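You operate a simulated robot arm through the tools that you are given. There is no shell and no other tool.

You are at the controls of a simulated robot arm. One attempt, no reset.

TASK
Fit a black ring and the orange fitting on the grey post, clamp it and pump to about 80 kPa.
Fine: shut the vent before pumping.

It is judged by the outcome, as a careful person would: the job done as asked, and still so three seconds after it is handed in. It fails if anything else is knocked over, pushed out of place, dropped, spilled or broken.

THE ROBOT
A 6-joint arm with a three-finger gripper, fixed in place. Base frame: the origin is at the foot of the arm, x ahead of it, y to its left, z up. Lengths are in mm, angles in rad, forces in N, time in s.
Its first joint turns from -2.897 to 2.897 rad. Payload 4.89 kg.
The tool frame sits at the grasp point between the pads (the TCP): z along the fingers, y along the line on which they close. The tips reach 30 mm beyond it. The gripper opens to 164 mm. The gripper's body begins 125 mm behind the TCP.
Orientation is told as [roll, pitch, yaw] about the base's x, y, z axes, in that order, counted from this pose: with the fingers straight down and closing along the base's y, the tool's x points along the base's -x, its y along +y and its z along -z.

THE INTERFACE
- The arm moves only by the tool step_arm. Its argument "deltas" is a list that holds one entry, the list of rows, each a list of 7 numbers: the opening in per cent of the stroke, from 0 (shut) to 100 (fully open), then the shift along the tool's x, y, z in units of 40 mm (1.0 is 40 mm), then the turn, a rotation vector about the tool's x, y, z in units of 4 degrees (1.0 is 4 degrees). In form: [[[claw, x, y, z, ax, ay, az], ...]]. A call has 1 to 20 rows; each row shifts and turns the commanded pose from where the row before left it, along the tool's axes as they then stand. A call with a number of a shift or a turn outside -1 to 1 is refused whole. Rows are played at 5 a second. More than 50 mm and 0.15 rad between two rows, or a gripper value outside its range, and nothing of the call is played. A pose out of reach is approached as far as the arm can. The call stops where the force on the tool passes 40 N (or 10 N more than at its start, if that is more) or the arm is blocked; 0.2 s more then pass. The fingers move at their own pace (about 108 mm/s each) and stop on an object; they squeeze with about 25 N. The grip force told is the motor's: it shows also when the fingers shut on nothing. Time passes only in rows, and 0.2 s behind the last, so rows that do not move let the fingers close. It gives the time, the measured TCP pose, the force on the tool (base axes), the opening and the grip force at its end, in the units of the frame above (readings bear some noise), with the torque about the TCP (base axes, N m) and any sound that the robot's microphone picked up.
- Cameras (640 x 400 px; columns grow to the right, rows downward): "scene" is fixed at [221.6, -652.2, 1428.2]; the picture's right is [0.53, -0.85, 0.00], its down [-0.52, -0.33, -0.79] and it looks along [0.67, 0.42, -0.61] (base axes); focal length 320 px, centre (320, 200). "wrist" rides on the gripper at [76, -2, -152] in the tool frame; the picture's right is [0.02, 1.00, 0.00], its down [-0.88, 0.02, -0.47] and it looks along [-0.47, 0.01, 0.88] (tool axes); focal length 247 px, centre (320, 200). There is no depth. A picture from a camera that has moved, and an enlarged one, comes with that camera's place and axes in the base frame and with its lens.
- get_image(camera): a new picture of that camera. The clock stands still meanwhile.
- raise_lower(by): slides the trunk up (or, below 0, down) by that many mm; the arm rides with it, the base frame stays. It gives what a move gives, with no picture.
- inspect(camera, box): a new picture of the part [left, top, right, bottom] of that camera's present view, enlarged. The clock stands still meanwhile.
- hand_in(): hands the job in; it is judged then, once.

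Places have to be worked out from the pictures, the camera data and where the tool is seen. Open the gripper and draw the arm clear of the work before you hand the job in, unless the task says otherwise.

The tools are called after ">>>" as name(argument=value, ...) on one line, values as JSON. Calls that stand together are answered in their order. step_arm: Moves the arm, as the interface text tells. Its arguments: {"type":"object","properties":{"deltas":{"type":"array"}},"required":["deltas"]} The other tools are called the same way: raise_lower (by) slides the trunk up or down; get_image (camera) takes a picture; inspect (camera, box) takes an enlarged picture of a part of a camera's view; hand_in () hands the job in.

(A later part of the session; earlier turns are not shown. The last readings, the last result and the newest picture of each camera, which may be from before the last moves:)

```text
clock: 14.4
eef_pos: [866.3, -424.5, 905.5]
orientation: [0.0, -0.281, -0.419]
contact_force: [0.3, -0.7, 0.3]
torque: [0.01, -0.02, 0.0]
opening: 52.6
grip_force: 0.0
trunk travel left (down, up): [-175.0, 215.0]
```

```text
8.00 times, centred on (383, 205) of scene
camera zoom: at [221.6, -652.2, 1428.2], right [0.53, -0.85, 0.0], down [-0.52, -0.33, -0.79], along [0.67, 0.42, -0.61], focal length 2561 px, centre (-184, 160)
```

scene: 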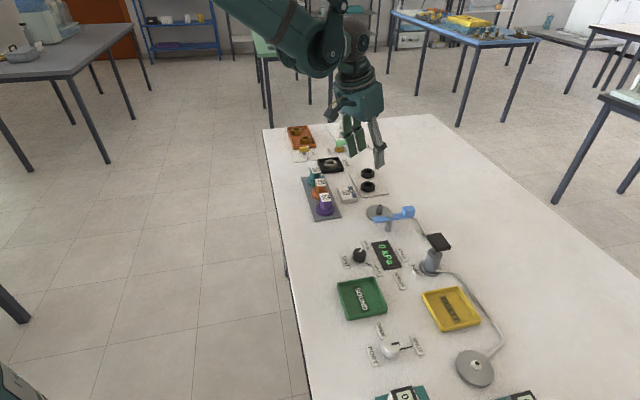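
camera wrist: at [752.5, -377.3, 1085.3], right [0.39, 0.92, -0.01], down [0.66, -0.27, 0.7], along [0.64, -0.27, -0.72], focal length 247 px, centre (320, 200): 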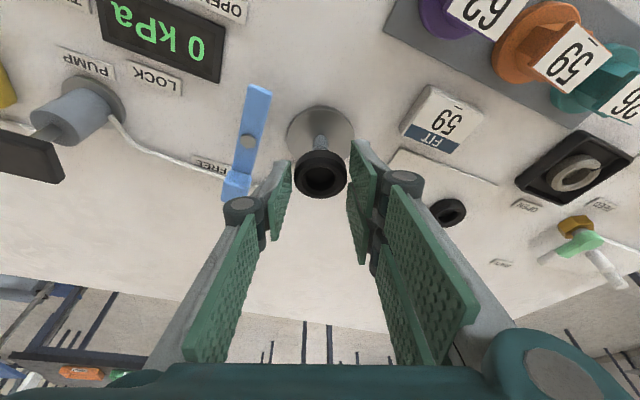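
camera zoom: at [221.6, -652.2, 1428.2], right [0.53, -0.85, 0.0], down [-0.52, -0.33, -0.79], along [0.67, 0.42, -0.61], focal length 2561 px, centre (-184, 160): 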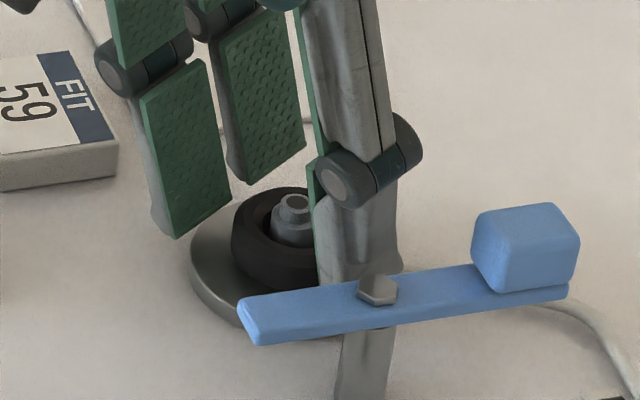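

Ring is released and sits around the post. Rising straight up 75 mm and verifying the seating.

>>> step_arm(deltas=[[[32, -0.138, 0, -0.48, 0, 0, 0], [32, -0.207, 0, -0.721, 0, 0, 0], [32, -0.207, 0, -0.721, 0, 0, 0], [32, 0, 0, 0, 0, 0, 0]]])

>>> get_image(camera="wrist")

>>> inspect(camera="wrist", box=[260, 60, 380, 160])

>>> inspect(camera="scene", box=[351, 180, 415, 230])

```text
clock: 15.4
eef_pos: [865.4, -423.5, 989.5]
orientation: [0.0, -0.28, -0.418]
contact_force: [-0.9, 0.1, 0.5]
torque: [-0.01, -0.03, 0.01]
opening: 52.7
grip_force: 0.0
trunk travel left (down, up): [-175.0, 215.0]
```

```text
taken
camera wrist: at [758.5, -378.3, 1114.3], right [0.39, 0.92, -0.01], down [0.66, -0.27, 0.7], along [0.64, -0.27, -0.72], focal length 247 px, centre (320, 200)
```

wrist: 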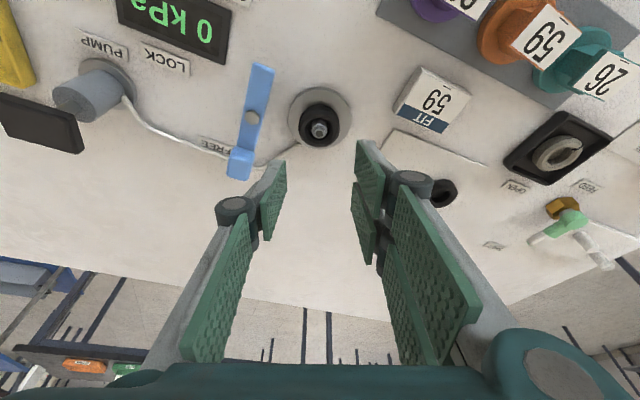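

```text
4.00 times, centred on (320, 110) of wrist
camera zoom: at [758.5, -378.3, 1114.3], right [0.39, 0.92, -0.01], down [0.66, -0.27, 0.7], along [0.64, -0.27, -0.72], focal length 988 px, centre (320, 560)
```

zoom: 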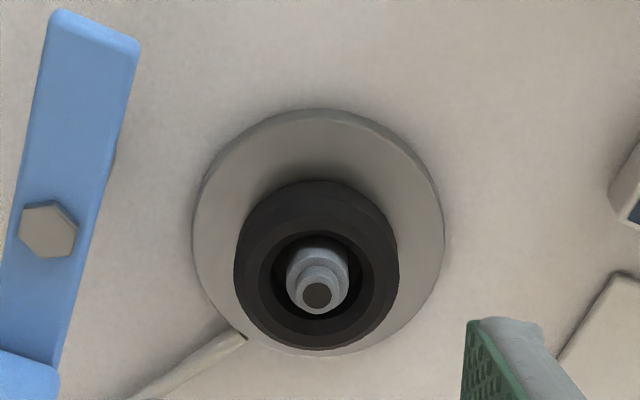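

```text
8.00 times, centred on (383, 205) of scene
camera zoom: at [221.6, -652.2, 1428.2], right [0.53, -0.85, 0.0], down [-0.52, -0.33, -0.79], along [0.67, 0.42, -0.61], focal length 2561 px, centre (-184, 160)
```

zoom: 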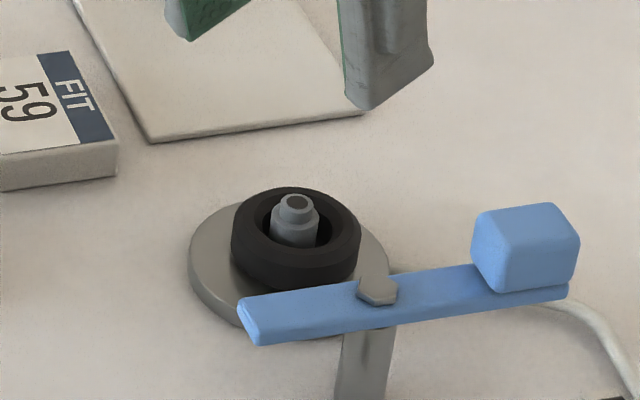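

The ring is seated on the disc around the grey post. Now I'll move over the fitting rack, untilt the tool, and look closely at the orange 59 fitting.

>>> step_arm(deltas=[[[40, 0.487, 0.6475, -0.4675, 0, 0, 0], [40, 0.487, 0.6475, -0.4675, 0, 0, 0], [40, 0.487, 0.6475, -0.4675, 0, 0, 0], [40, 0.487, 0.6475, -0.4675, 0, 0, 0], [40, 0, 0, 0, 0, 1, 0], [40, 0, 0, 0, 0, 1, 0], [40, 0, 0, 0, 0, 1, 0], [40, 0, 0, 0, 0, 1, 0], [40, 0, 0, 0, 0, 0, 0]]])

>>> get_image(camera="wrist")

>>> inspect(camera="wrist", box=[240, 70, 420, 200])

>>> inspect(camera="scene", box=[295, 160, 359, 220])

```text
clock: 17.4
eef_pos: [822.1, -293.1, 1036.2]
orientation: [0.0, -0.001, -0.418]
contact_force: [-0.1, 0.2, 0.0]
torque: [0.02, 0.02, 0.02]
opening: 65.5
grip_force: 0.1
trunk travel left (down, up): [-175.0, 215.0]
```

```text
taken
camera wrist: at [749.6, -264.1, 1189.2], right [0.39, 0.92, 0.0], down [0.81, -0.34, 0.47], along [0.44, -0.18, -0.88], focal length 247 px, centre (320, 200)
```

wrist: 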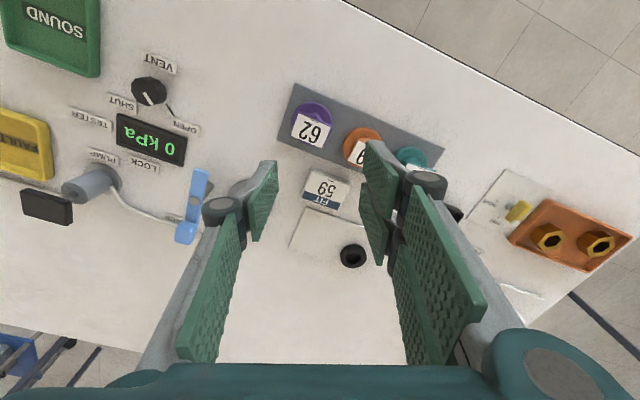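

```text
3.08 times, centred on (330, 135) of wrist
camera zoom: at [749.6, -264.1, 1189.2], right [0.39, 0.92, 0.0], down [0.81, -0.34, 0.47], along [0.44, -0.18, -0.88], focal length 760 px, centre (289, 400)
```

zoom: 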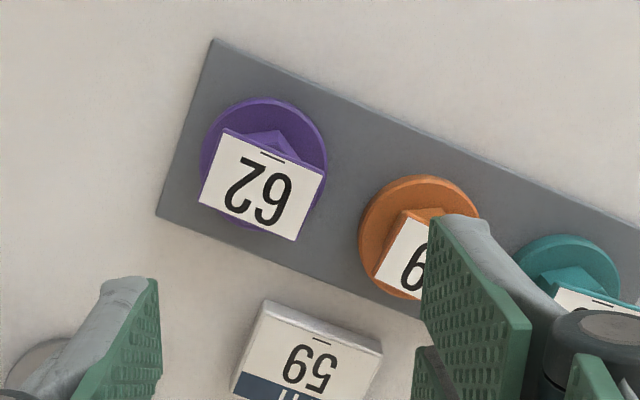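

```text
6.67 times, centred on (327, 190) of scene
camera zoom: at [221.6, -652.2, 1428.2], right [0.53, -0.85, 0.0], down [-0.52, -0.33, -0.79], along [0.67, 0.42, -0.61], focal length 2134 px, centre (273, 267)
```

zoom: 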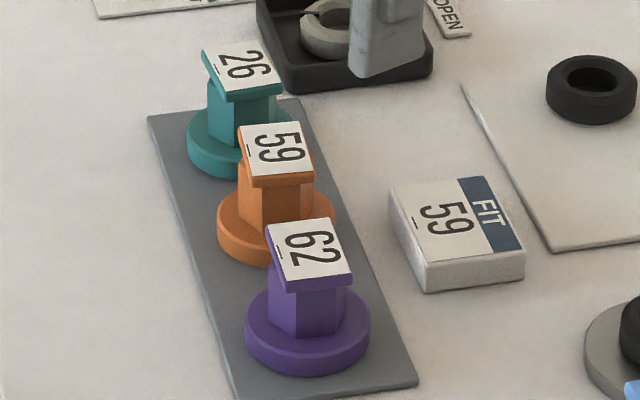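

The orange fitting has a flange, a hex body with corners facing the label's long sides, and a 37×27 mm label plate with long axis at azimuth ≈42°. I'll position above it and yaw to +42° so the fingers close across the short side, away from the neighbours.

>>> step_arm(deltas=[[[40, -0.14, 0.6375, 0.45, 0, 0, 0], [40, -0.14, 0.6375, 0.45, 0, 0, 0], [40, 0, 0, 0, 0, 0, -1], [40, 0, 0, 0, 0, 0, -1], [40, 0, 0, 0, 0, 0, -1], [40, 0, 0, 0, 0, 0, -1], [40, 0, 0, 0, 0, 0, -1], [40, 0, 0, 0, 0, 0, -1], [40, 0, 0, 0, 0, 0, -1], [40, 0, 0, 0, 0, 0, -1], [40, 0, 0, 0, 0, 0, -1], [40, 0, 0, 0, 0, 0, -1], [40, 0, 0, 0, 0, 0, -1], [40, 0, 0, 0, 0, 0, -1], [40, 0, 0, 0, 0, 0, -1], [40, 0, 0, 0, 0, 0, -1], [40, 0, 0, 0, 0, 0, -1], [40, 0, 0, 0, 0, 0, -1], [40, 0, 0, 0, 0, 0, -0.5], [40, 0, 0, 0, 0, 0, 0]]])

>>> get_image(camera="wrist")

>>> inspect(camera="wrist", box=[240, 80, 400, 200])

>>> inspect(camera="scene", box=[280, 130, 376, 220])

```text
clock: 21.6
eef_pos: [852.0, -250.6, 1001.4]
orientation: [-0.002, 0.0, 0.733]
contact_force: [-0.3, -0.1, 0.4]
torque: [0.02, 0.05, 0.01]
opening: 65.7
grip_force: 0.0
trunk travel left (down, up): [-175.0, 215.0]
```

```text
taken
camera wrist: at [795.7, -303.6, 1153.7], right [-0.69, 0.73, 0.0], down [0.64, 0.6, 0.47], along [0.35, 0.32, -0.88], focal length 247 px, centre (320, 200)
```

wrist: 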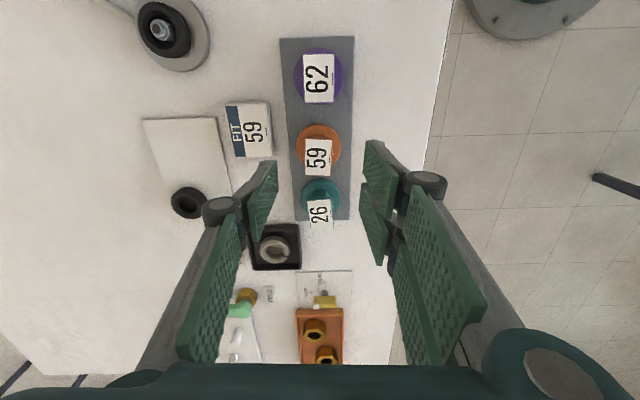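

```text
3.33 times, centred on (320, 140) of wrist
camera zoom: at [795.7, -303.6, 1153.7], right [-0.69, 0.73, 0.0], down [0.64, 0.6, 0.47], along [0.35, 0.32, -0.88], focal length 823 px, centre (320, 400)
```

zoom: 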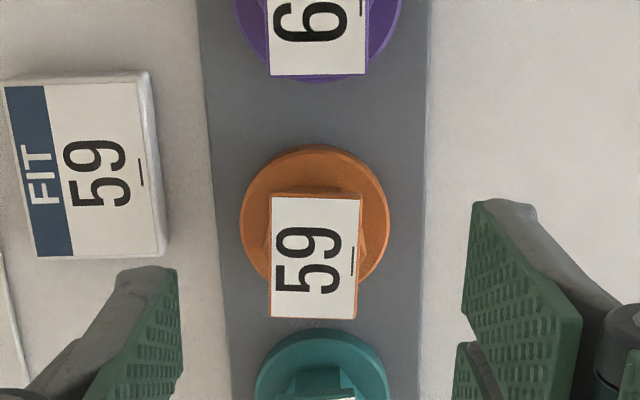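

```text
4.44 times, centred on (328, 175) of scene
camera zoom: at [221.6, -652.2, 1428.2], right [0.53, -0.85, 0.0], down [-0.52, -0.33, -0.79], along [0.67, 0.42, -0.61], focal length 1423 px, centre (284, 311)
```

zoom: 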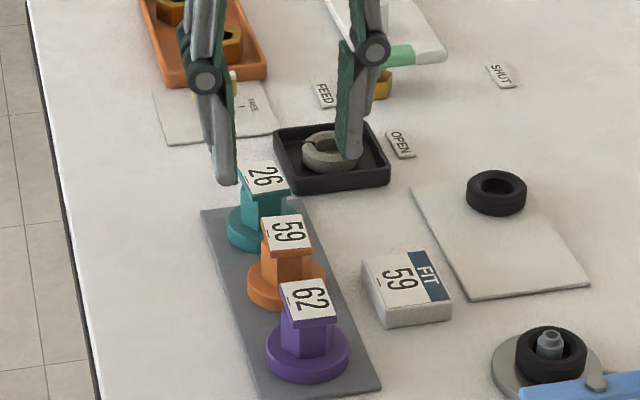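

Label centre is ~2 mm to tool −y and ~3 mm to −x; label top ≈z 915, flange top ≈876. I'll narrow the opening to ~54 mm, correct, descend 60 mm and check.

>>> step_arm(deltas=[[[33, -0.06, -0.045, 0, 0, 0, 0], [33, 0, 0, 0.5, 0, 0, 0], [33, 0, 0, 0.5, 0, 0, 0], [33, 0, 0, 0.5, 0, 0, 0], [33, 0, 0, 0, 0, 0, 0]]])

>>> get_image(camera="wrist")

>>> inspect(camera="wrist", box=[240, 100, 400, 220])

>>> inspect(camera="scene", box=[290, 150, 370, 220])

```text
clock: 22.8
eef_pos: [855.1, -249.2, 940.6]
orientation: [-0.002, 0.0, 0.733]
contact_force: [-0.1, 1.0, -0.6]
torque: [0.0, 0.02, -0.03]
opening: 54.2
grip_force: 0.0
trunk travel left (down, up): [-175.0, 215.0]
```

```text
taken
camera wrist: at [797.6, -302.6, 1092.8], right [-0.69, 0.73, 0.0], down [0.64, 0.6, 0.47], along [0.35, 0.32, -0.88], focal length 247 px, centre (320, 200)
```

wrist: 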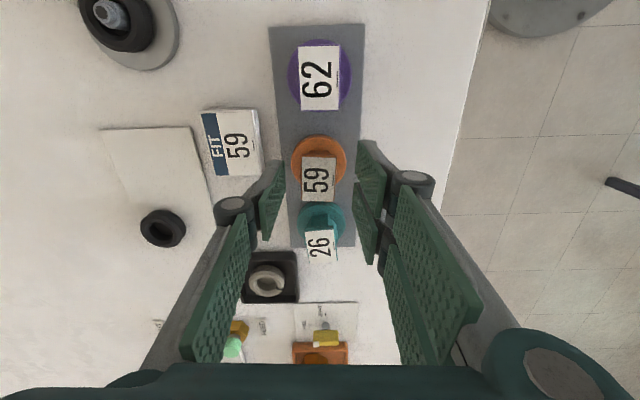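

```text
3.33 times, centred on (320, 160) of wrist
camera zoom: at [797.6, -302.6, 1092.8], right [-0.69, 0.73, 0.0], down [0.64, 0.6, 0.47], along [0.35, 0.32, -0.88], focal length 823 px, centre (320, 333)
```

zoom: 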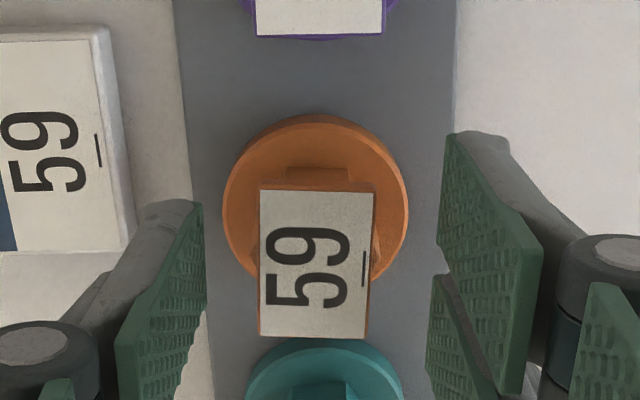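

```text
5.71 times, centred on (330, 185) of scene
camera zoom: at [221.6, -652.2, 1428.2], right [0.53, -0.85, 0.0], down [-0.52, -0.33, -0.79], along [0.67, 0.42, -0.61], focal length 1829 px, centre (263, 286)
```

zoom: 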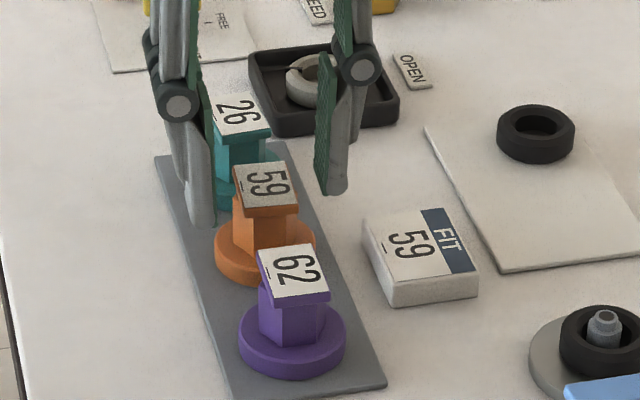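

Well aligned; a −1.4 mm lateral tweak, then down 27 mm so the tips are a few mm above the flange.

>>> step_arm(deltas=[[[33, 0, -0.035, 0, 0, 0, 0], [33, 0, 0, 0.3375, 0, 0, 0], [33, 0, 0, 0.3375, 0, 0, 0], [33, 0, 0, 0, 0, 0, 0]]])

>>> inspect(camera="wrist", box=[240, 120, 400, 240])

>>> inspect(camera="scene", box=[290, 150, 370, 220])

```text
clock: 23.8
eef_pos: [854.5, -251.9, 914.3]
orientation: [-0.002, 0.001, 0.733]
contact_force: [0.3, -0.6, 0.0]
torque: [0.01, 0.02, 0.01]
opening: 54.0
grip_force: 0.1
trunk travel left (down, up): [-175.0, 215.0]
```

```text
3.33 times, centred on (320, 180) of wrist
camera zoom: at [798.2, -303.9, 1067.1], right [-0.69, 0.73, 0.0], down [0.64, 0.6, 0.47], along [0.35, 0.32, -0.88], focal length 823 px, centre (320, 267)
```

zoom: 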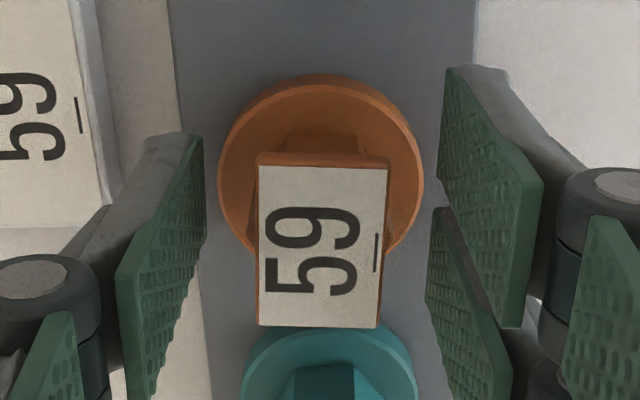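

```text
5.71 times, centred on (330, 185) of scene
camera zoom: at [221.6, -652.2, 1428.2], right [0.53, -0.85, 0.0], down [-0.52, -0.33, -0.79], along [0.67, 0.42, -0.61], focal length 1829 px, centre (263, 286)
```

zoom: 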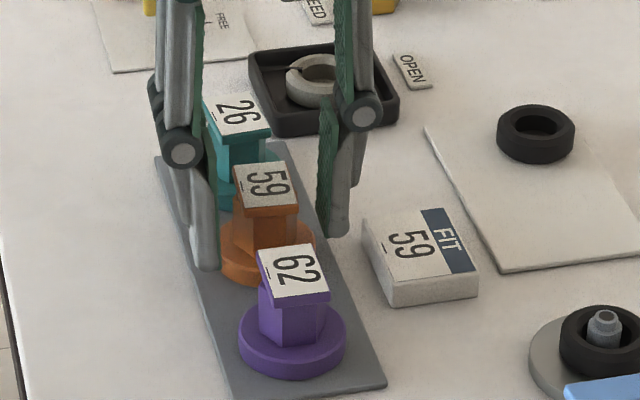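

Tips are around the hex body below the label, above the flange, no contact. Closing on the fitting.

>>> step_arm(deltas=[[[20, 0, 0, 0, 0, 0, 0], [0, 0, 0, 0, 0, 0, 0], [0, 0, 0, 0, 0, 0, 0], [0, 0, 0, 0, 0, 0, 0]]])

>>> inspect(camera="wrist", box=[240, 120, 400, 240])

>>> inspect(camera="scene", box=[290, 150, 370, 220])

```text
clock: 24.8
eef_pos: [855.6, -250.8, 914.5]
orientation: [-0.003, -0.001, 0.732]
contact_force: [0.7, -0.6, 0.0]
torque: [0.01, 0.0, 0.0]
opening: 28.1
grip_force: 25.5
trunk travel left (down, up): [-175.0, 215.0]
```

```text
3.33 times, centred on (320, 180) of wrist
camera zoom: at [798.2, -303.9, 1067.3], right [-0.69, 0.73, 0.0], down [0.64, 0.6, 0.47], along [0.35, 0.32, -0.88], focal length 823 px, centre (320, 267)
```

zoom: 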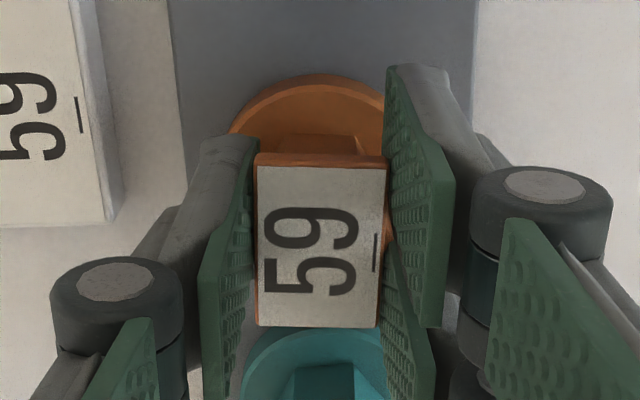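

```text
5.71 times, centred on (330, 185) of scene
camera zoom: at [221.6, -652.2, 1428.2], right [0.53, -0.85, 0.0], down [-0.52, -0.33, -0.79], along [0.67, 0.42, -0.61], focal length 1829 px, centre (263, 286)
```

zoom: 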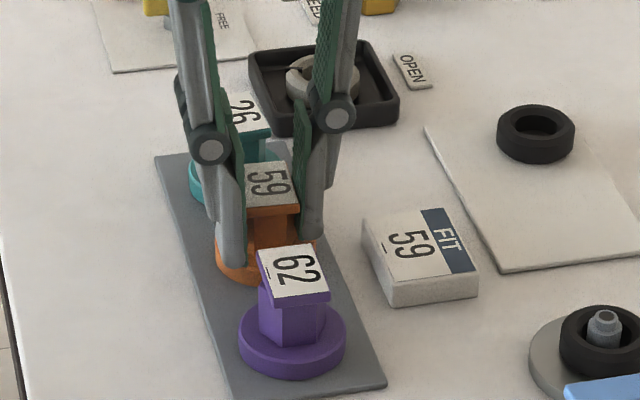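

Gripped at 28.1 mm with 25 N. Lifting straight up ~70 mm.

>>> step_arm(deltas=[[[0, 0, 0, -0.3, 0, 0, 0], [0, 0, 0, -0.5, 0, 0, 0], [0, 0, 0, -0.5, 0, 0, 0], [0, 0, 0, -0.5, 0, 0, 0], [0, 0, 0, 0, 0, 0, 0]]])

>>> get_image(camera="wrist")

>>> inspect(camera="wrist", box=[240, 120, 400, 240])

>>> inspect(camera="scene", box=[280, 110, 380, 200])

```text
clock: 26.0
eef_pos: [856.4, -249.1, 985.6]
orientation: [-0.003, 0.001, 0.732]
contact_force: [-1.1, -0.3, -0.9]
torque: [-0.02, -0.03, -0.01]
opening: 27.8
grip_force: 24.6
trunk travel left (down, up): [-175.0, 215.0]
```

```text
taken
camera wrist: at [799.8, -302.4, 1138.0], right [-0.69, 0.73, 0.0], down [0.64, 0.6, 0.47], along [0.35, 0.32, -0.88], focal length 247 px, centre (320, 200)
```

wrist: 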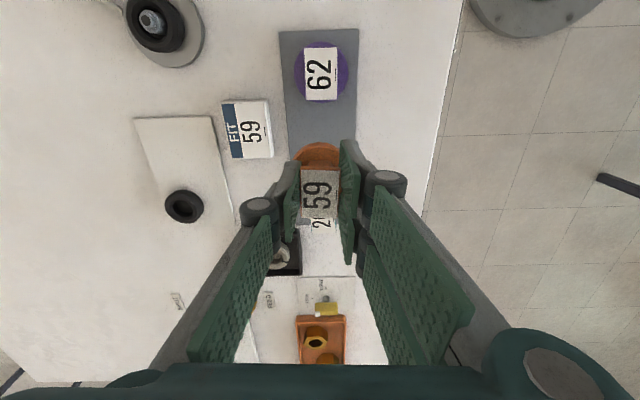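

```text
3.33 times, centred on (320, 180) of wrist
camera zoom: at [799.8, -302.4, 1138.0], right [-0.69, 0.73, 0.0], down [0.64, 0.6, 0.47], along [0.35, 0.32, -0.88], focal length 823 px, centre (320, 267)
```

zoom: 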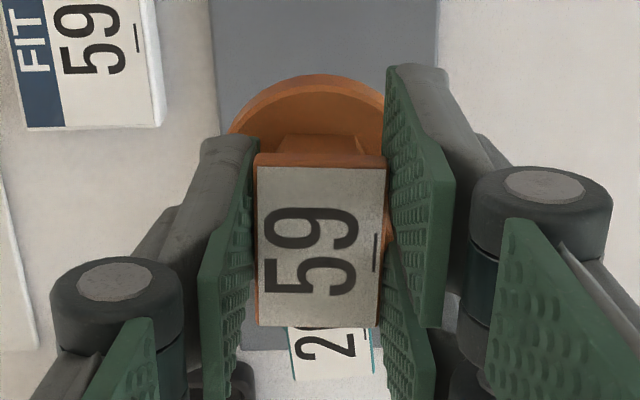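

```text
4.44 times, centred on (330, 155) of scene
camera zoom: at [221.6, -652.2, 1428.2], right [0.53, -0.85, 0.0], down [-0.52, -0.33, -0.79], along [0.67, 0.42, -0.61], focal length 1423 px, centre (276, 400)
```

zoom: 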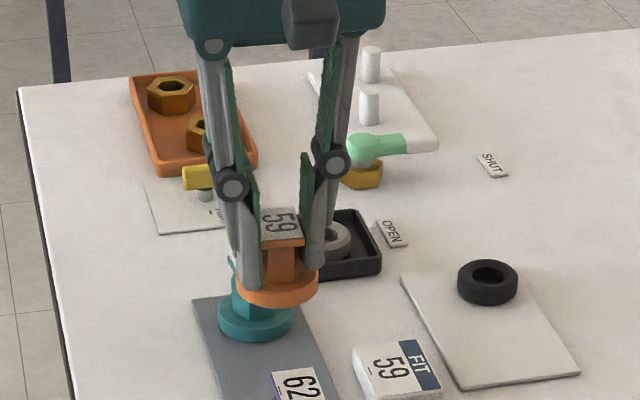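

Fitting is held level and centred. Carrying it at height to above the post.

>>> step_arm(deltas=[[[0, 0.5525, -0.7, 0, 0, 0, 0], [0, 0.5525, -0.7, 0, 0, 0, 0], [0, 0.5525, -0.7, 0, 0, 0, 0], [0, 0.5525, -0.7, 0, 0, 0, 0], [0, 0.5525, -0.7, 0, 0, 0, 0], [0, 0, 0, 0, 0, 0, 0]]])

>>> get_image(camera="wrist")

>>> inspect(camera="wrist", box=[240, 100, 400, 220])

>>> inspect(camera="scene", box=[335, 150, 431, 230])

```text
clock: 27.4
eef_pos: [863.3, -429.0, 988.4]
orientation: [-0.002, 0.001, 0.733]
contact_force: [0.6, -1.0, 0.2]
torque: [0.04, -0.01, 0.0]
opening: 27.8
grip_force: 25.0
trunk travel left (down, up): [-175.0, 215.0]
```

```text
taken
camera wrist: at [806.6, -481.5, 1141.0], right [-0.69, 0.73, 0.0], down [0.64, 0.6, 0.47], along [0.35, 0.32, -0.88], focal length 247 px, centre (320, 200)
```

wrist: 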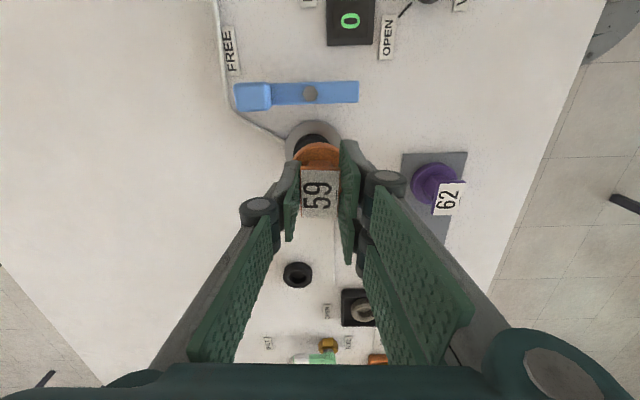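

```text
3.33 times, centred on (320, 160) of wrist
camera zoom: at [806.6, -481.5, 1141.0], right [-0.69, 0.73, 0.0], down [0.64, 0.6, 0.47], along [0.35, 0.32, -0.88], focal length 823 px, centre (320, 333)
```

zoom: 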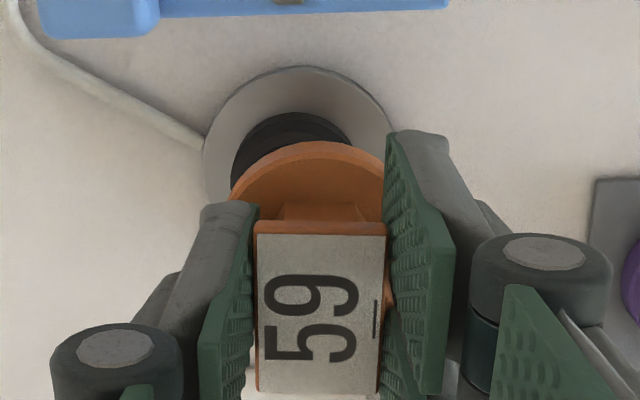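

```text
5.00 times, centred on (383, 190) of scene
camera zoom: at [221.6, -652.2, 1428.2], right [0.53, -0.85, 0.0], down [-0.52, -0.33, -0.79], along [0.67, 0.42, -0.61], focal length 1600 px, centre (5, 250)
```

zoom: 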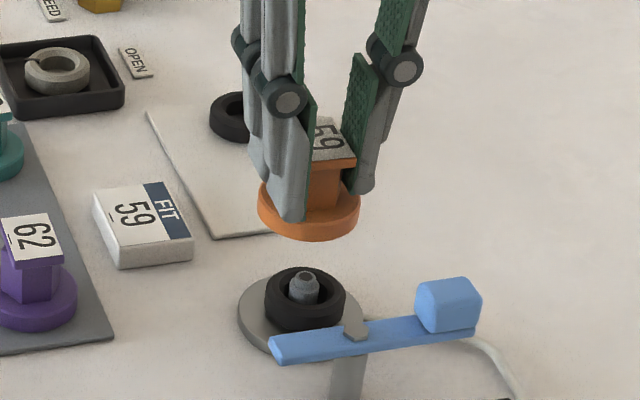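

The post appears a few mm further along +x; I'll shift by about (+5,−0.5) mm, lower 30 mm and compare again at closer range.

>>> step_arm(deltas=[[[0, -0.0875, -0.0975, 0, 0, 0, 0], [0, 0, 0, 0.25, 0, 0, 0], [0, 0, 0, 0.25, 0, 0, 0], [0, 0, 0, 0.25, 0, 0, 0], [0, 0, 0, 0, 0, 0, 0]]])

>>> inspect(camera="wrist", box=[240, 80, 400, 200])

>>> inspect(camera="scene", box=[351, 175, 415, 225])

```text
clock: 28.6
eef_pos: [869.0, -428.0, 955.8]
orientation: [-0.001, 0.0, 0.733]
contact_force: [0.0, -0.5, -0.3]
torque: [0.0, 0.01, -0.01]
opening: 27.9
grip_force: 25.0
trunk travel left (down, up): [-175.0, 215.0]
```

```text
3.33 times, centred on (320, 140) of wrist
camera zoom: at [814.1, -481.3, 1108.8], right [-0.69, 0.73, 0.0], down [0.64, 0.6, 0.47], along [0.35, 0.32, -0.88], focal length 823 px, centre (320, 400)
```

zoom: 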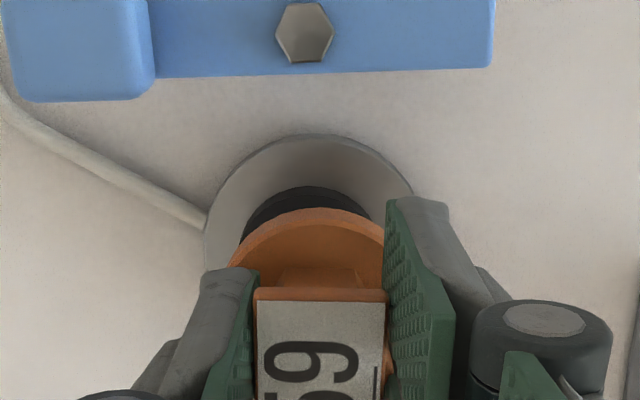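

```text
8.00 times, centred on (383, 200) of scene
camera zoom: at [221.6, -652.2, 1428.2], right [0.53, -0.85, 0.0], down [-0.52, -0.33, -0.79], along [0.67, 0.42, -0.61], focal length 2561 px, centre (-184, 200)
```

zoom: 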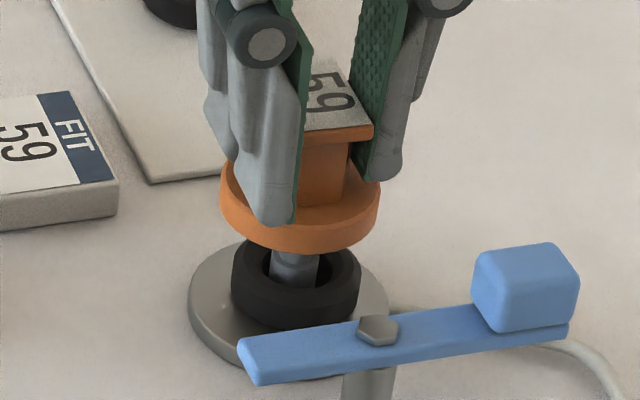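

Fitting axis appears ~2.5 mm too far along tool −x and ~1 mm off laterally; correcting and lowering another 8 mm for a close comparison.

>>> step_arm(deltas=[[[0, 0.0625, -0.03, 0, 0, 0, 0], [0, 0, 0, 0.1, 0, 0, 0], [0, 0, 0, 0.1, 0, 0, 0], [0, 0, 0, 0, 0, 0, 0]]])

>>> inspect(camera="wrist", box=[240, 80, 400, 200])

>>> inspect(camera="scene", box=[351, 175, 415, 225])

```text
clock: 29.6
eef_pos: [870.8, -431.1, 947.9]
orientation: [-0.002, -0.001, 0.733]
contact_force: [0.9, 0.9, -1.4]
torque: [0.02, -0.01, -0.01]
opening: 28.1
grip_force: 25.2
trunk travel left (down, up): [-175.0, 215.0]
```

```text
3.33 times, centred on (320, 140) of wrist
camera zoom: at [814.2, -484.2, 1100.2], right [-0.69, 0.73, 0.0], down [0.64, 0.6, 0.47], along [0.35, 0.32, -0.88], focal length 823 px, centre (320, 400)
```

zoom: 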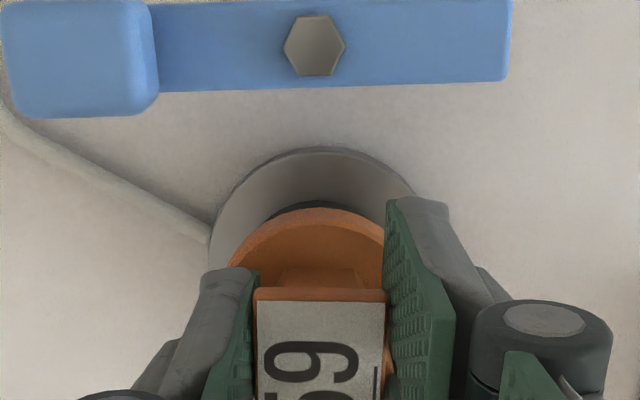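

```text
8.00 times, centred on (383, 200) of scene
camera zoom: at [221.6, -652.2, 1428.2], right [0.53, -0.85, 0.0], down [-0.52, -0.33, -0.79], along [0.67, 0.42, -0.61], focal length 2561 px, centre (-184, 200)
```

zoom: 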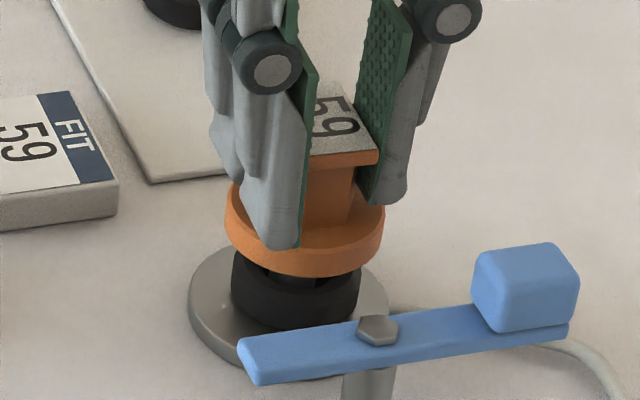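

Now within ~1–1.5 mm by my measures. I'll nudge +0.8 mm in tool y and lower gently in 2.5 mm steps to feel whether the post enters the fitting.

>>> step_arm(deltas=[[[0, 0, 0.02, 0, 0, 0, 0], [0, 0, 0, 0.0625, 0, 0, 0], [0, 0, 0, 0.0625, 0, 0, 0], [0, 0, 0, 0.0625, 0, 0, 0], [0, 0, 0, 0.0625, 0, 0, 0], [0, 0, 0, 0, 0, 0, 0]]])

>>> inspect(camera="wrist", box=[240, 80, 400, 200])

>>> inspect(camera="scene", box=[351, 175, 415, 225])

```text
clock: 31.0
eef_pos: [872.4, -430.5, 939.3]
orientation: [-0.002, 0.001, 0.732]
contact_force: [-0.2, 0.1, -1.6]
torque: [-0.01, -0.01, -0.01]
opening: 27.7
grip_force: 25.5
trunk travel left (down, up): [-175.0, 215.0]
```

```text
3.33 times, centred on (320, 140) of wrist
camera zoom: at [814.8, -483.9, 1091.4], right [-0.69, 0.73, 0.0], down [0.64, 0.6, 0.47], along [0.35, 0.32, -0.88], focal length 823 px, centre (320, 400)
```

zoom: 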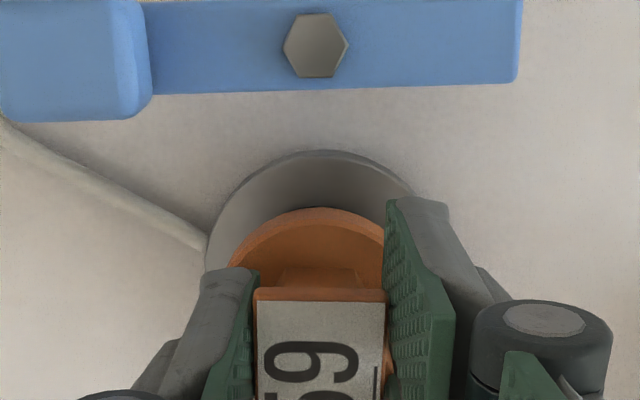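

```text
8.00 times, centred on (383, 200) of scene
camera zoom: at [221.6, -652.2, 1428.2], right [0.53, -0.85, 0.0], down [-0.52, -0.33, -0.79], along [0.67, 0.42, -0.61], focal length 2561 px, centre (-184, 200)
```

zoom: 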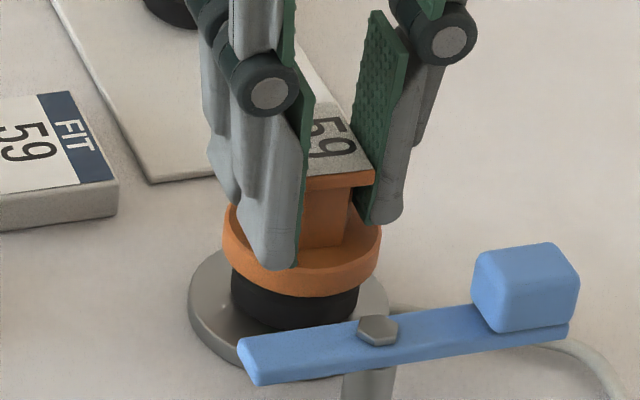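

No contact though the flange bottom is already below the post-top level — the post is entering the bore. Continue down 5 mm.

>>> step_arm(deltas=[[[0, 0, 0.012, 0.05, 0, 0, 0], [0, 0, 0, 0.05, 0, 0, 0], [0, 0, 0, 0.025, 0, 0, 0], [0, 0, 0, 0, 0, 0, 0]]])

>>> inspect(camera="scene", box=[351, 175, 415, 225])

```text
clock: 32.0
eef_pos: [871.1, -430.2, 933.9]
orientation: [-0.003, 0.001, 0.734]
contact_force: [1.3, -3.9, 11.8]
torque: [-0.13, -0.08, -0.03]
opening: 27.9
grip_force: 24.9
trunk travel left (down, up): [-175.0, 215.0]
```

```text
8.00 times, centred on (383, 200) of scene
camera zoom: at [221.6, -652.2, 1428.2], right [0.53, -0.85, 0.0], down [-0.52, -0.33, -0.79], along [0.67, 0.42, -0.61], focal length 2561 px, centre (-184, 200)
```

zoom: 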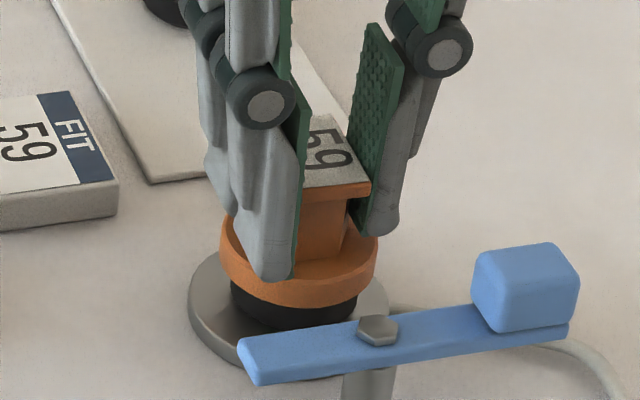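

Light contact (12 N) at z≈933.9. I'll zoom in tightly to see whether the flange is on the ring or caught on the post shoulder.

>>> inspect(camera="scene", box=[370, 196, 402, 220])

>>> inspect(camera="wrist", box=[270, 100, 350, 160])

```text
16.00 times, centred on (386, 208) of scene
camera zoom: at [221.6, -652.2, 1428.2], right [0.53, -0.85, 0.0], down [-0.52, -0.33, -0.79], along [0.67, 0.42, -0.61], focal length 5121 px, centre (-736, 72)
```

zoom: 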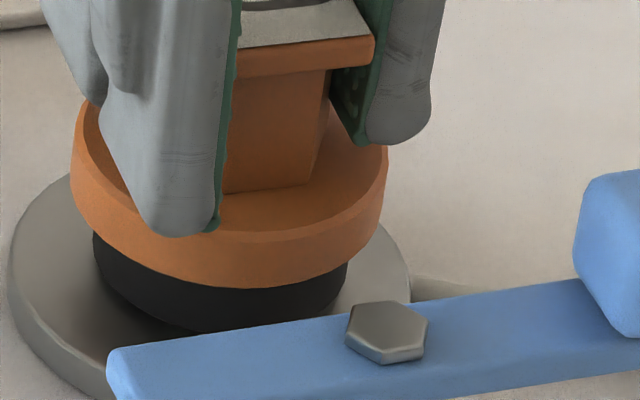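

```text
6.67 times, centred on (310, 130) of wrist
camera zoom: at [814.5, -483.3, 1086.6], right [-0.69, 0.73, 0.0], down [0.64, 0.6, 0.47], along [0.35, 0.32, -0.88], focal length 1646 px, centre (387, 667)
```

zoom: 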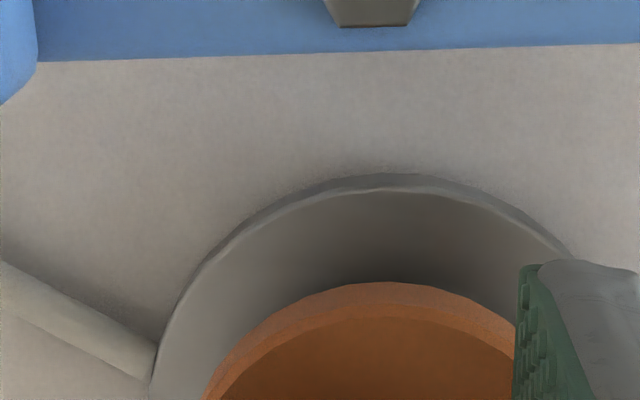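

The flange looks concentric with the ring with ≤1 mm left. I'll press 1 mm further to test whether it's a firm seat.

>>> step_arm(deltas=[[[0, 0, 0, 0.025, 0, 0, 0], [0, 0, 0, 0, 0, 0, 0]]])

>>> inspect(camera="scene", box=[370, 196, 402, 220])

```text
clock: 32.6
eef_pos: [871.3, -430.1, 933.1]
orientation: [-0.002, -0.002, 0.732]
contact_force: [6.6, -5.4, 25.2]
torque: [-0.11, -0.35, -0.06]
opening: 28.0
grip_force: 24.6
trunk travel left (down, up): [-175.0, 215.0]
```

```text
16.00 times, centred on (386, 208) of scene
camera zoom: at [221.6, -652.2, 1428.2], right [0.53, -0.85, 0.0], down [-0.52, -0.33, -0.79], along [0.67, 0.42, -0.61], focal length 5121 px, centre (-736, 72)
```

zoom: 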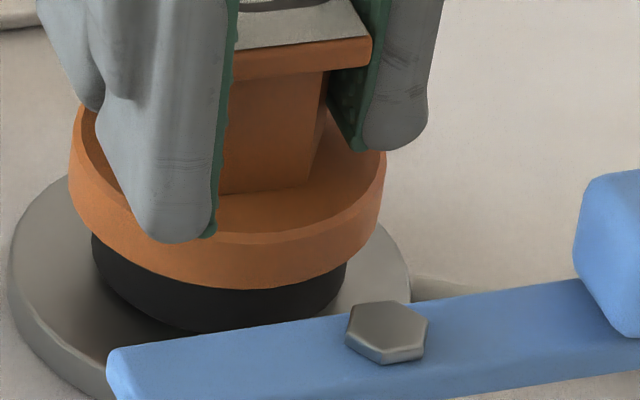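

Force rises to 25 N with a sideways component along tool −y. To discriminate seat from shoulder, I'll lift 1.5 mm, shift 1 mm in tool −y (the direction it's being pushed), and lower again.

>>> step_arm(deltas=[[[0, 0, 0, -0.04, 0, 0, 0], [0, 0, -0.025, 0, 0, 0, 0], [0, 0, 0, 0.025, 0, 0, 0], [0, 0, 0, 0.0125, 0, 0, 0], [0, 0, 0, 0, 0, 0, 0]]])

>>> inspect(camera="scene", box=[370, 196, 402, 220])

```text
clock: 33.8
eef_pos: [870.7, -430.7, 932.6]
orientation: [-0.001, 0.0, 0.733]
contact_force: [1.3, -0.8, 15.4]
torque: [0.04, -0.01, 0.02]
opening: 28.2
grip_force: 24.9
trunk travel left (down, up): [-175.0, 215.0]
```

```text
16.00 times, centred on (386, 208) of scene
camera zoom: at [221.6, -652.2, 1428.2], right [0.53, -0.85, 0.0], down [-0.52, -0.33, -0.79], along [0.67, 0.42, -0.61], focal length 5121 px, centre (-736, 72)
```

zoom: 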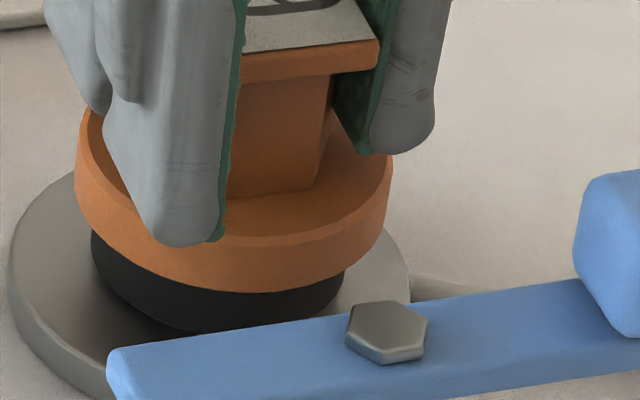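

Now the contact is purely vertical and near-zero torque at about the same height: the flange rests on the ring. Relieve slightly and open the fingers.

>>> step_arm(deltas=[[[0, 0, 0, -0.015, 0, 0, 0], [25, 0, 0, 0, 0, 0, 0], [32, 0, 0, 0, 0, 0, 0], [32, 0, 0, 0, 0, 0, 0]]])

>>> inspect(camera="scene", box=[370, 196, 402, 220])

>>> inspect(camera="wrist", box=[240, 80, 400, 200])

```text
clock: 34.8
eef_pos: [870.8, -431.2, 933.4]
orientation: [-0.001, 0.0, 0.733]
contact_force: [-0.2, 0.0, -0.3]
torque: [-0.02, -0.01, 0.03]
opening: 52.3
grip_force: 0.0
trunk travel left (down, up): [-175.0, 215.0]
```

```text
16.00 times, centred on (386, 208) of scene
camera zoom: at [221.6, -652.2, 1428.2], right [0.53, -0.85, 0.0], down [-0.52, -0.33, -0.79], along [0.67, 0.42, -0.61], focal length 5121 px, centre (-736, 72)
```

zoom: 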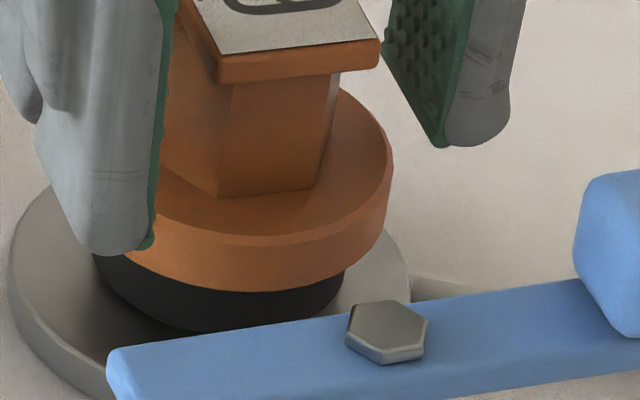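

```text
3.33 times, centred on (320, 140) of wrist
camera zoom: at [814.5, -484.9, 1085.6], right [-0.69, 0.73, 0.0], down [0.64, 0.6, 0.47], along [0.35, 0.32, -0.88], focal length 823 px, centre (320, 400)
```

zoom: 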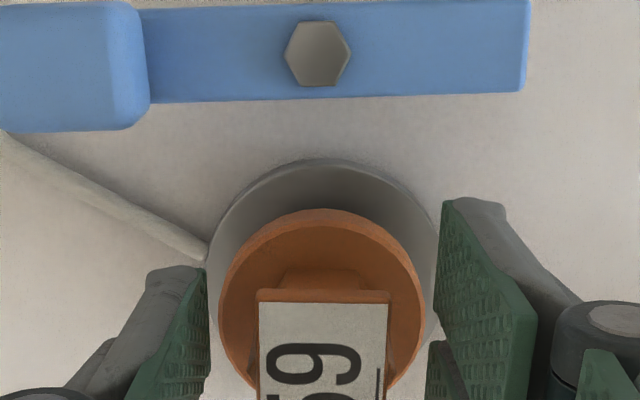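

The fitting sits level and concentric on the ring. I'll rise straight up and re-orient the tool (yaw back to −24°) for pushing the clamp lever.

>>> step_arm(deltas=[[[32, 0, 0, -0.5, 0, 0, 0], [32, 0, 0, -0.7, 0, 0, 0], [32, 0, 0, -0.8, 0, 0, 0], [32, 0, 0, 0, 0, 0, 1], [20, 0, 0, 0, 0, 0, 1], [10, 0, 0, 0, 0, 0, 1], [0, 0, 0, 0, 0, 0, 1], [0, 0, 0, 0, 0, 0, 1], [0, 0, 0, 0, 0, 0, 1], [0, 0, 0, 0, 0, 0, 1], [0, 0, 0, 0, 0, 0, 1], [0, 0, 0, 0, 0, 0, 1], [0, 0, 0, 0, 0, 0, 1], [0, 0, 0, 0, 0, 0, 1], [0, 0, 0, 0, 0, 0, 1], [0, 0, 0, 0, 0, 0, 1], [0, 0, 0, 0, 0, 0, 1], [0, 0, 0, 0, 0, 0, 1], [0, 0, 0, 0, 0, 0, 1], [0, 0, 0, 0, 0, 0, 0.5]]])

>>> get_image(camera="wrist")

>>> inspect(camera="scene", box=[335, 175, 431, 250])

```text
clock: 39.0
eef_pos: [870.7, -431.5, 1012.7]
orientation: [0.0, -0.003, -0.419]
contact_force: [0.2, 0.2, -0.3]
torque: [-0.02, -0.01, 0.0]
opening: 0.0
grip_force: 24.9
trunk travel left (down, up): [-175.0, 215.0]
```

```text
taken
camera wrist: at [799.4, -401.9, 1165.6], right [0.39, 0.92, 0.0], down [0.81, -0.34, 0.47], along [0.44, -0.18, -0.88], focal length 247 px, centre (320, 200)
```

wrist: 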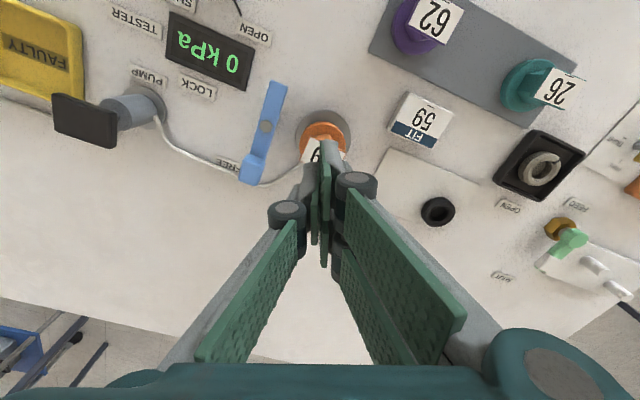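

```text
5.33 times, centred on (383, 212) of scene
camera zoom: at [221.6, -652.2, 1428.2], right [0.53, -0.85, 0.0], down [-0.52, -0.33, -0.79], along [0.67, 0.42, -0.61], focal length 1707 px, centre (-16, 133)
```

zoom: 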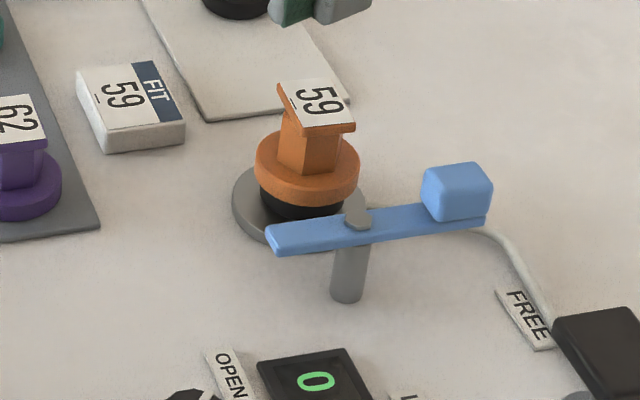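

Fitting stands properly on the ring. Now tilt the closed fingers outward 16° and move above the start point on the post-side of the blue handle.

>>> step_arm(deltas=[[[0, 0, 0, 0, 0, -1, 0], [0, 0, 0, 0, 0, -1, 0], [0, 0, 0, 0, 0, -1, 0], [0, 0, 0, 0, 0, -1, 0], [0, -0.35, -0.4875, 0.3, 0, 0, 0], [0, -0.35, -0.4875, 0.3, 0, 0, 0], [0, 0, 0, 0, 0, 0, 0]]])

>>> get_image(camera="wrist")

>>> inspect(camera="scene", box=[335, 165, 447, 255])

```text
clock: 40.6
eef_pos: [887.3, -481.4, 996.9]
orientation: [0.0, -0.281, -0.419]
contact_force: [0.8, 1.0, -0.4]
torque: [0.02, 0.03, 0.0]
opening: 0.0
grip_force: 24.6
trunk travel left (down, up): [-175.0, 215.0]
```

```text
taken
camera wrist: at [779.4, -437.3, 1122.3], right [0.39, 0.92, -0.01], down [0.66, -0.27, 0.7], along [0.64, -0.27, -0.72], focal length 247 px, centre (320, 200)
```

wrist: 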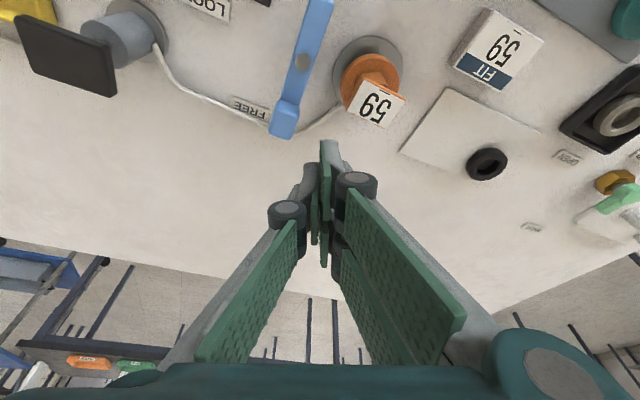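

```text
4.44 times, centred on (391, 210) of scene
camera zoom: at [221.6, -652.2, 1428.2], right [0.53, -0.85, 0.0], down [-0.52, -0.33, -0.79], along [0.67, 0.42, -0.61], focal length 1423 px, centre (4, 156)
```

zoom: 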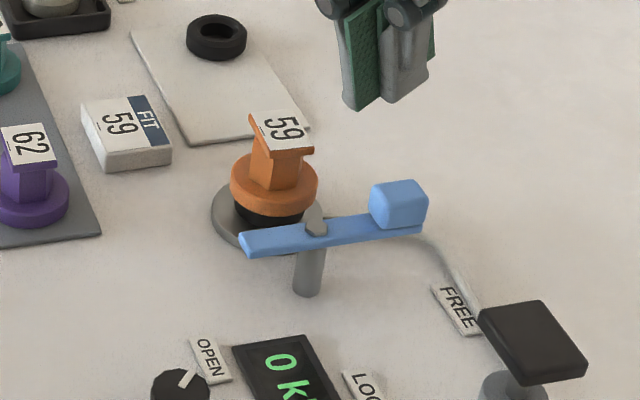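

Let me enlarge to locate the handle relative to the fingertips from this pose.

>>> inspect(camera="wrist", box=[240, 0, 420, 180])

```text
2.22 times, centred on (330, 90) of wrist
camera zoom: at [779.4, -437.3, 1122.3], right [0.39, 0.92, -0.01], down [0.66, -0.27, 0.7], along [0.64, -0.27, -0.72], focal length 549 px, centre (298, 444)
```

zoom: 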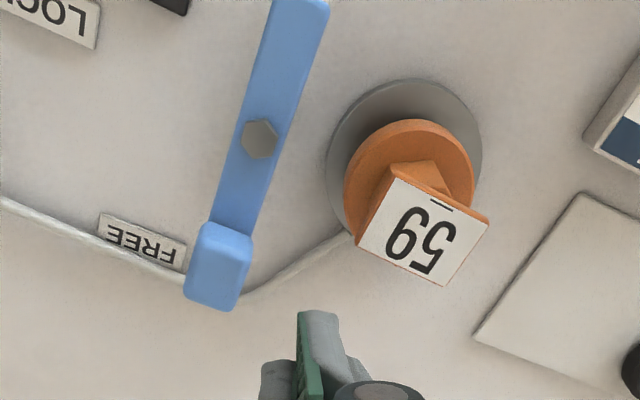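

Handle centre ≈(858,-506), pivot ≈(826,-473), fitting ≈(868,-429). The straight descent here leaves clearance on both sides; descending 71 mm.

>>> step_arm(deltas=[[[0, 0.163, 0, 0.569, 0, 0, 0], [0, 0.163, 0, 0.569, 0, 0, 0], [0, 0.163, 0, 0.569, 0, 0, 0], [0, 0, 0, 0, 0, 0, 0]]])

>>> get_image(camera="wrist")

>>> inspect(camera="scene", box=[345, 170, 441, 245])

```text
clock: 41.6
eef_pos: [887.6, -483.2, 924.8]
orientation: [-0.001, -0.281, -0.421]
contact_force: [0.9, -1.4, -0.2]
torque: [0.01, 0.05, 0.01]
opening: 0.1
grip_force: 24.9
trunk travel left (down, up): [-175.0, 215.0]
```

```text
taken
camera wrist: at [781.0, -437.8, 1050.2], right [0.39, 0.92, -0.01], down [0.66, -0.27, 0.7], along [0.64, -0.27, -0.72], focal length 247 px, centre (320, 200)
```

wrist: 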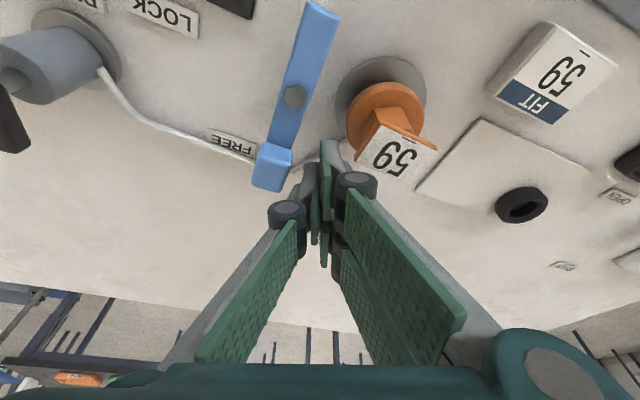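

```text
5.33 times, centred on (393, 208) of scene
camera zoom: at [221.6, -652.2, 1428.2], right [0.53, -0.85, 0.0], down [-0.52, -0.33, -0.79], along [0.67, 0.42, -0.61], focal length 1707 px, centre (-69, 160)
```

zoom: 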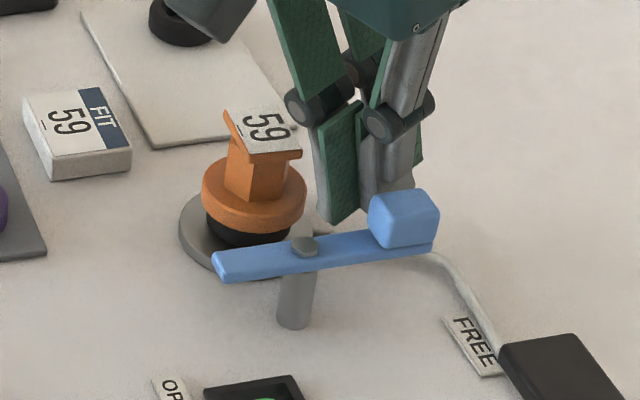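

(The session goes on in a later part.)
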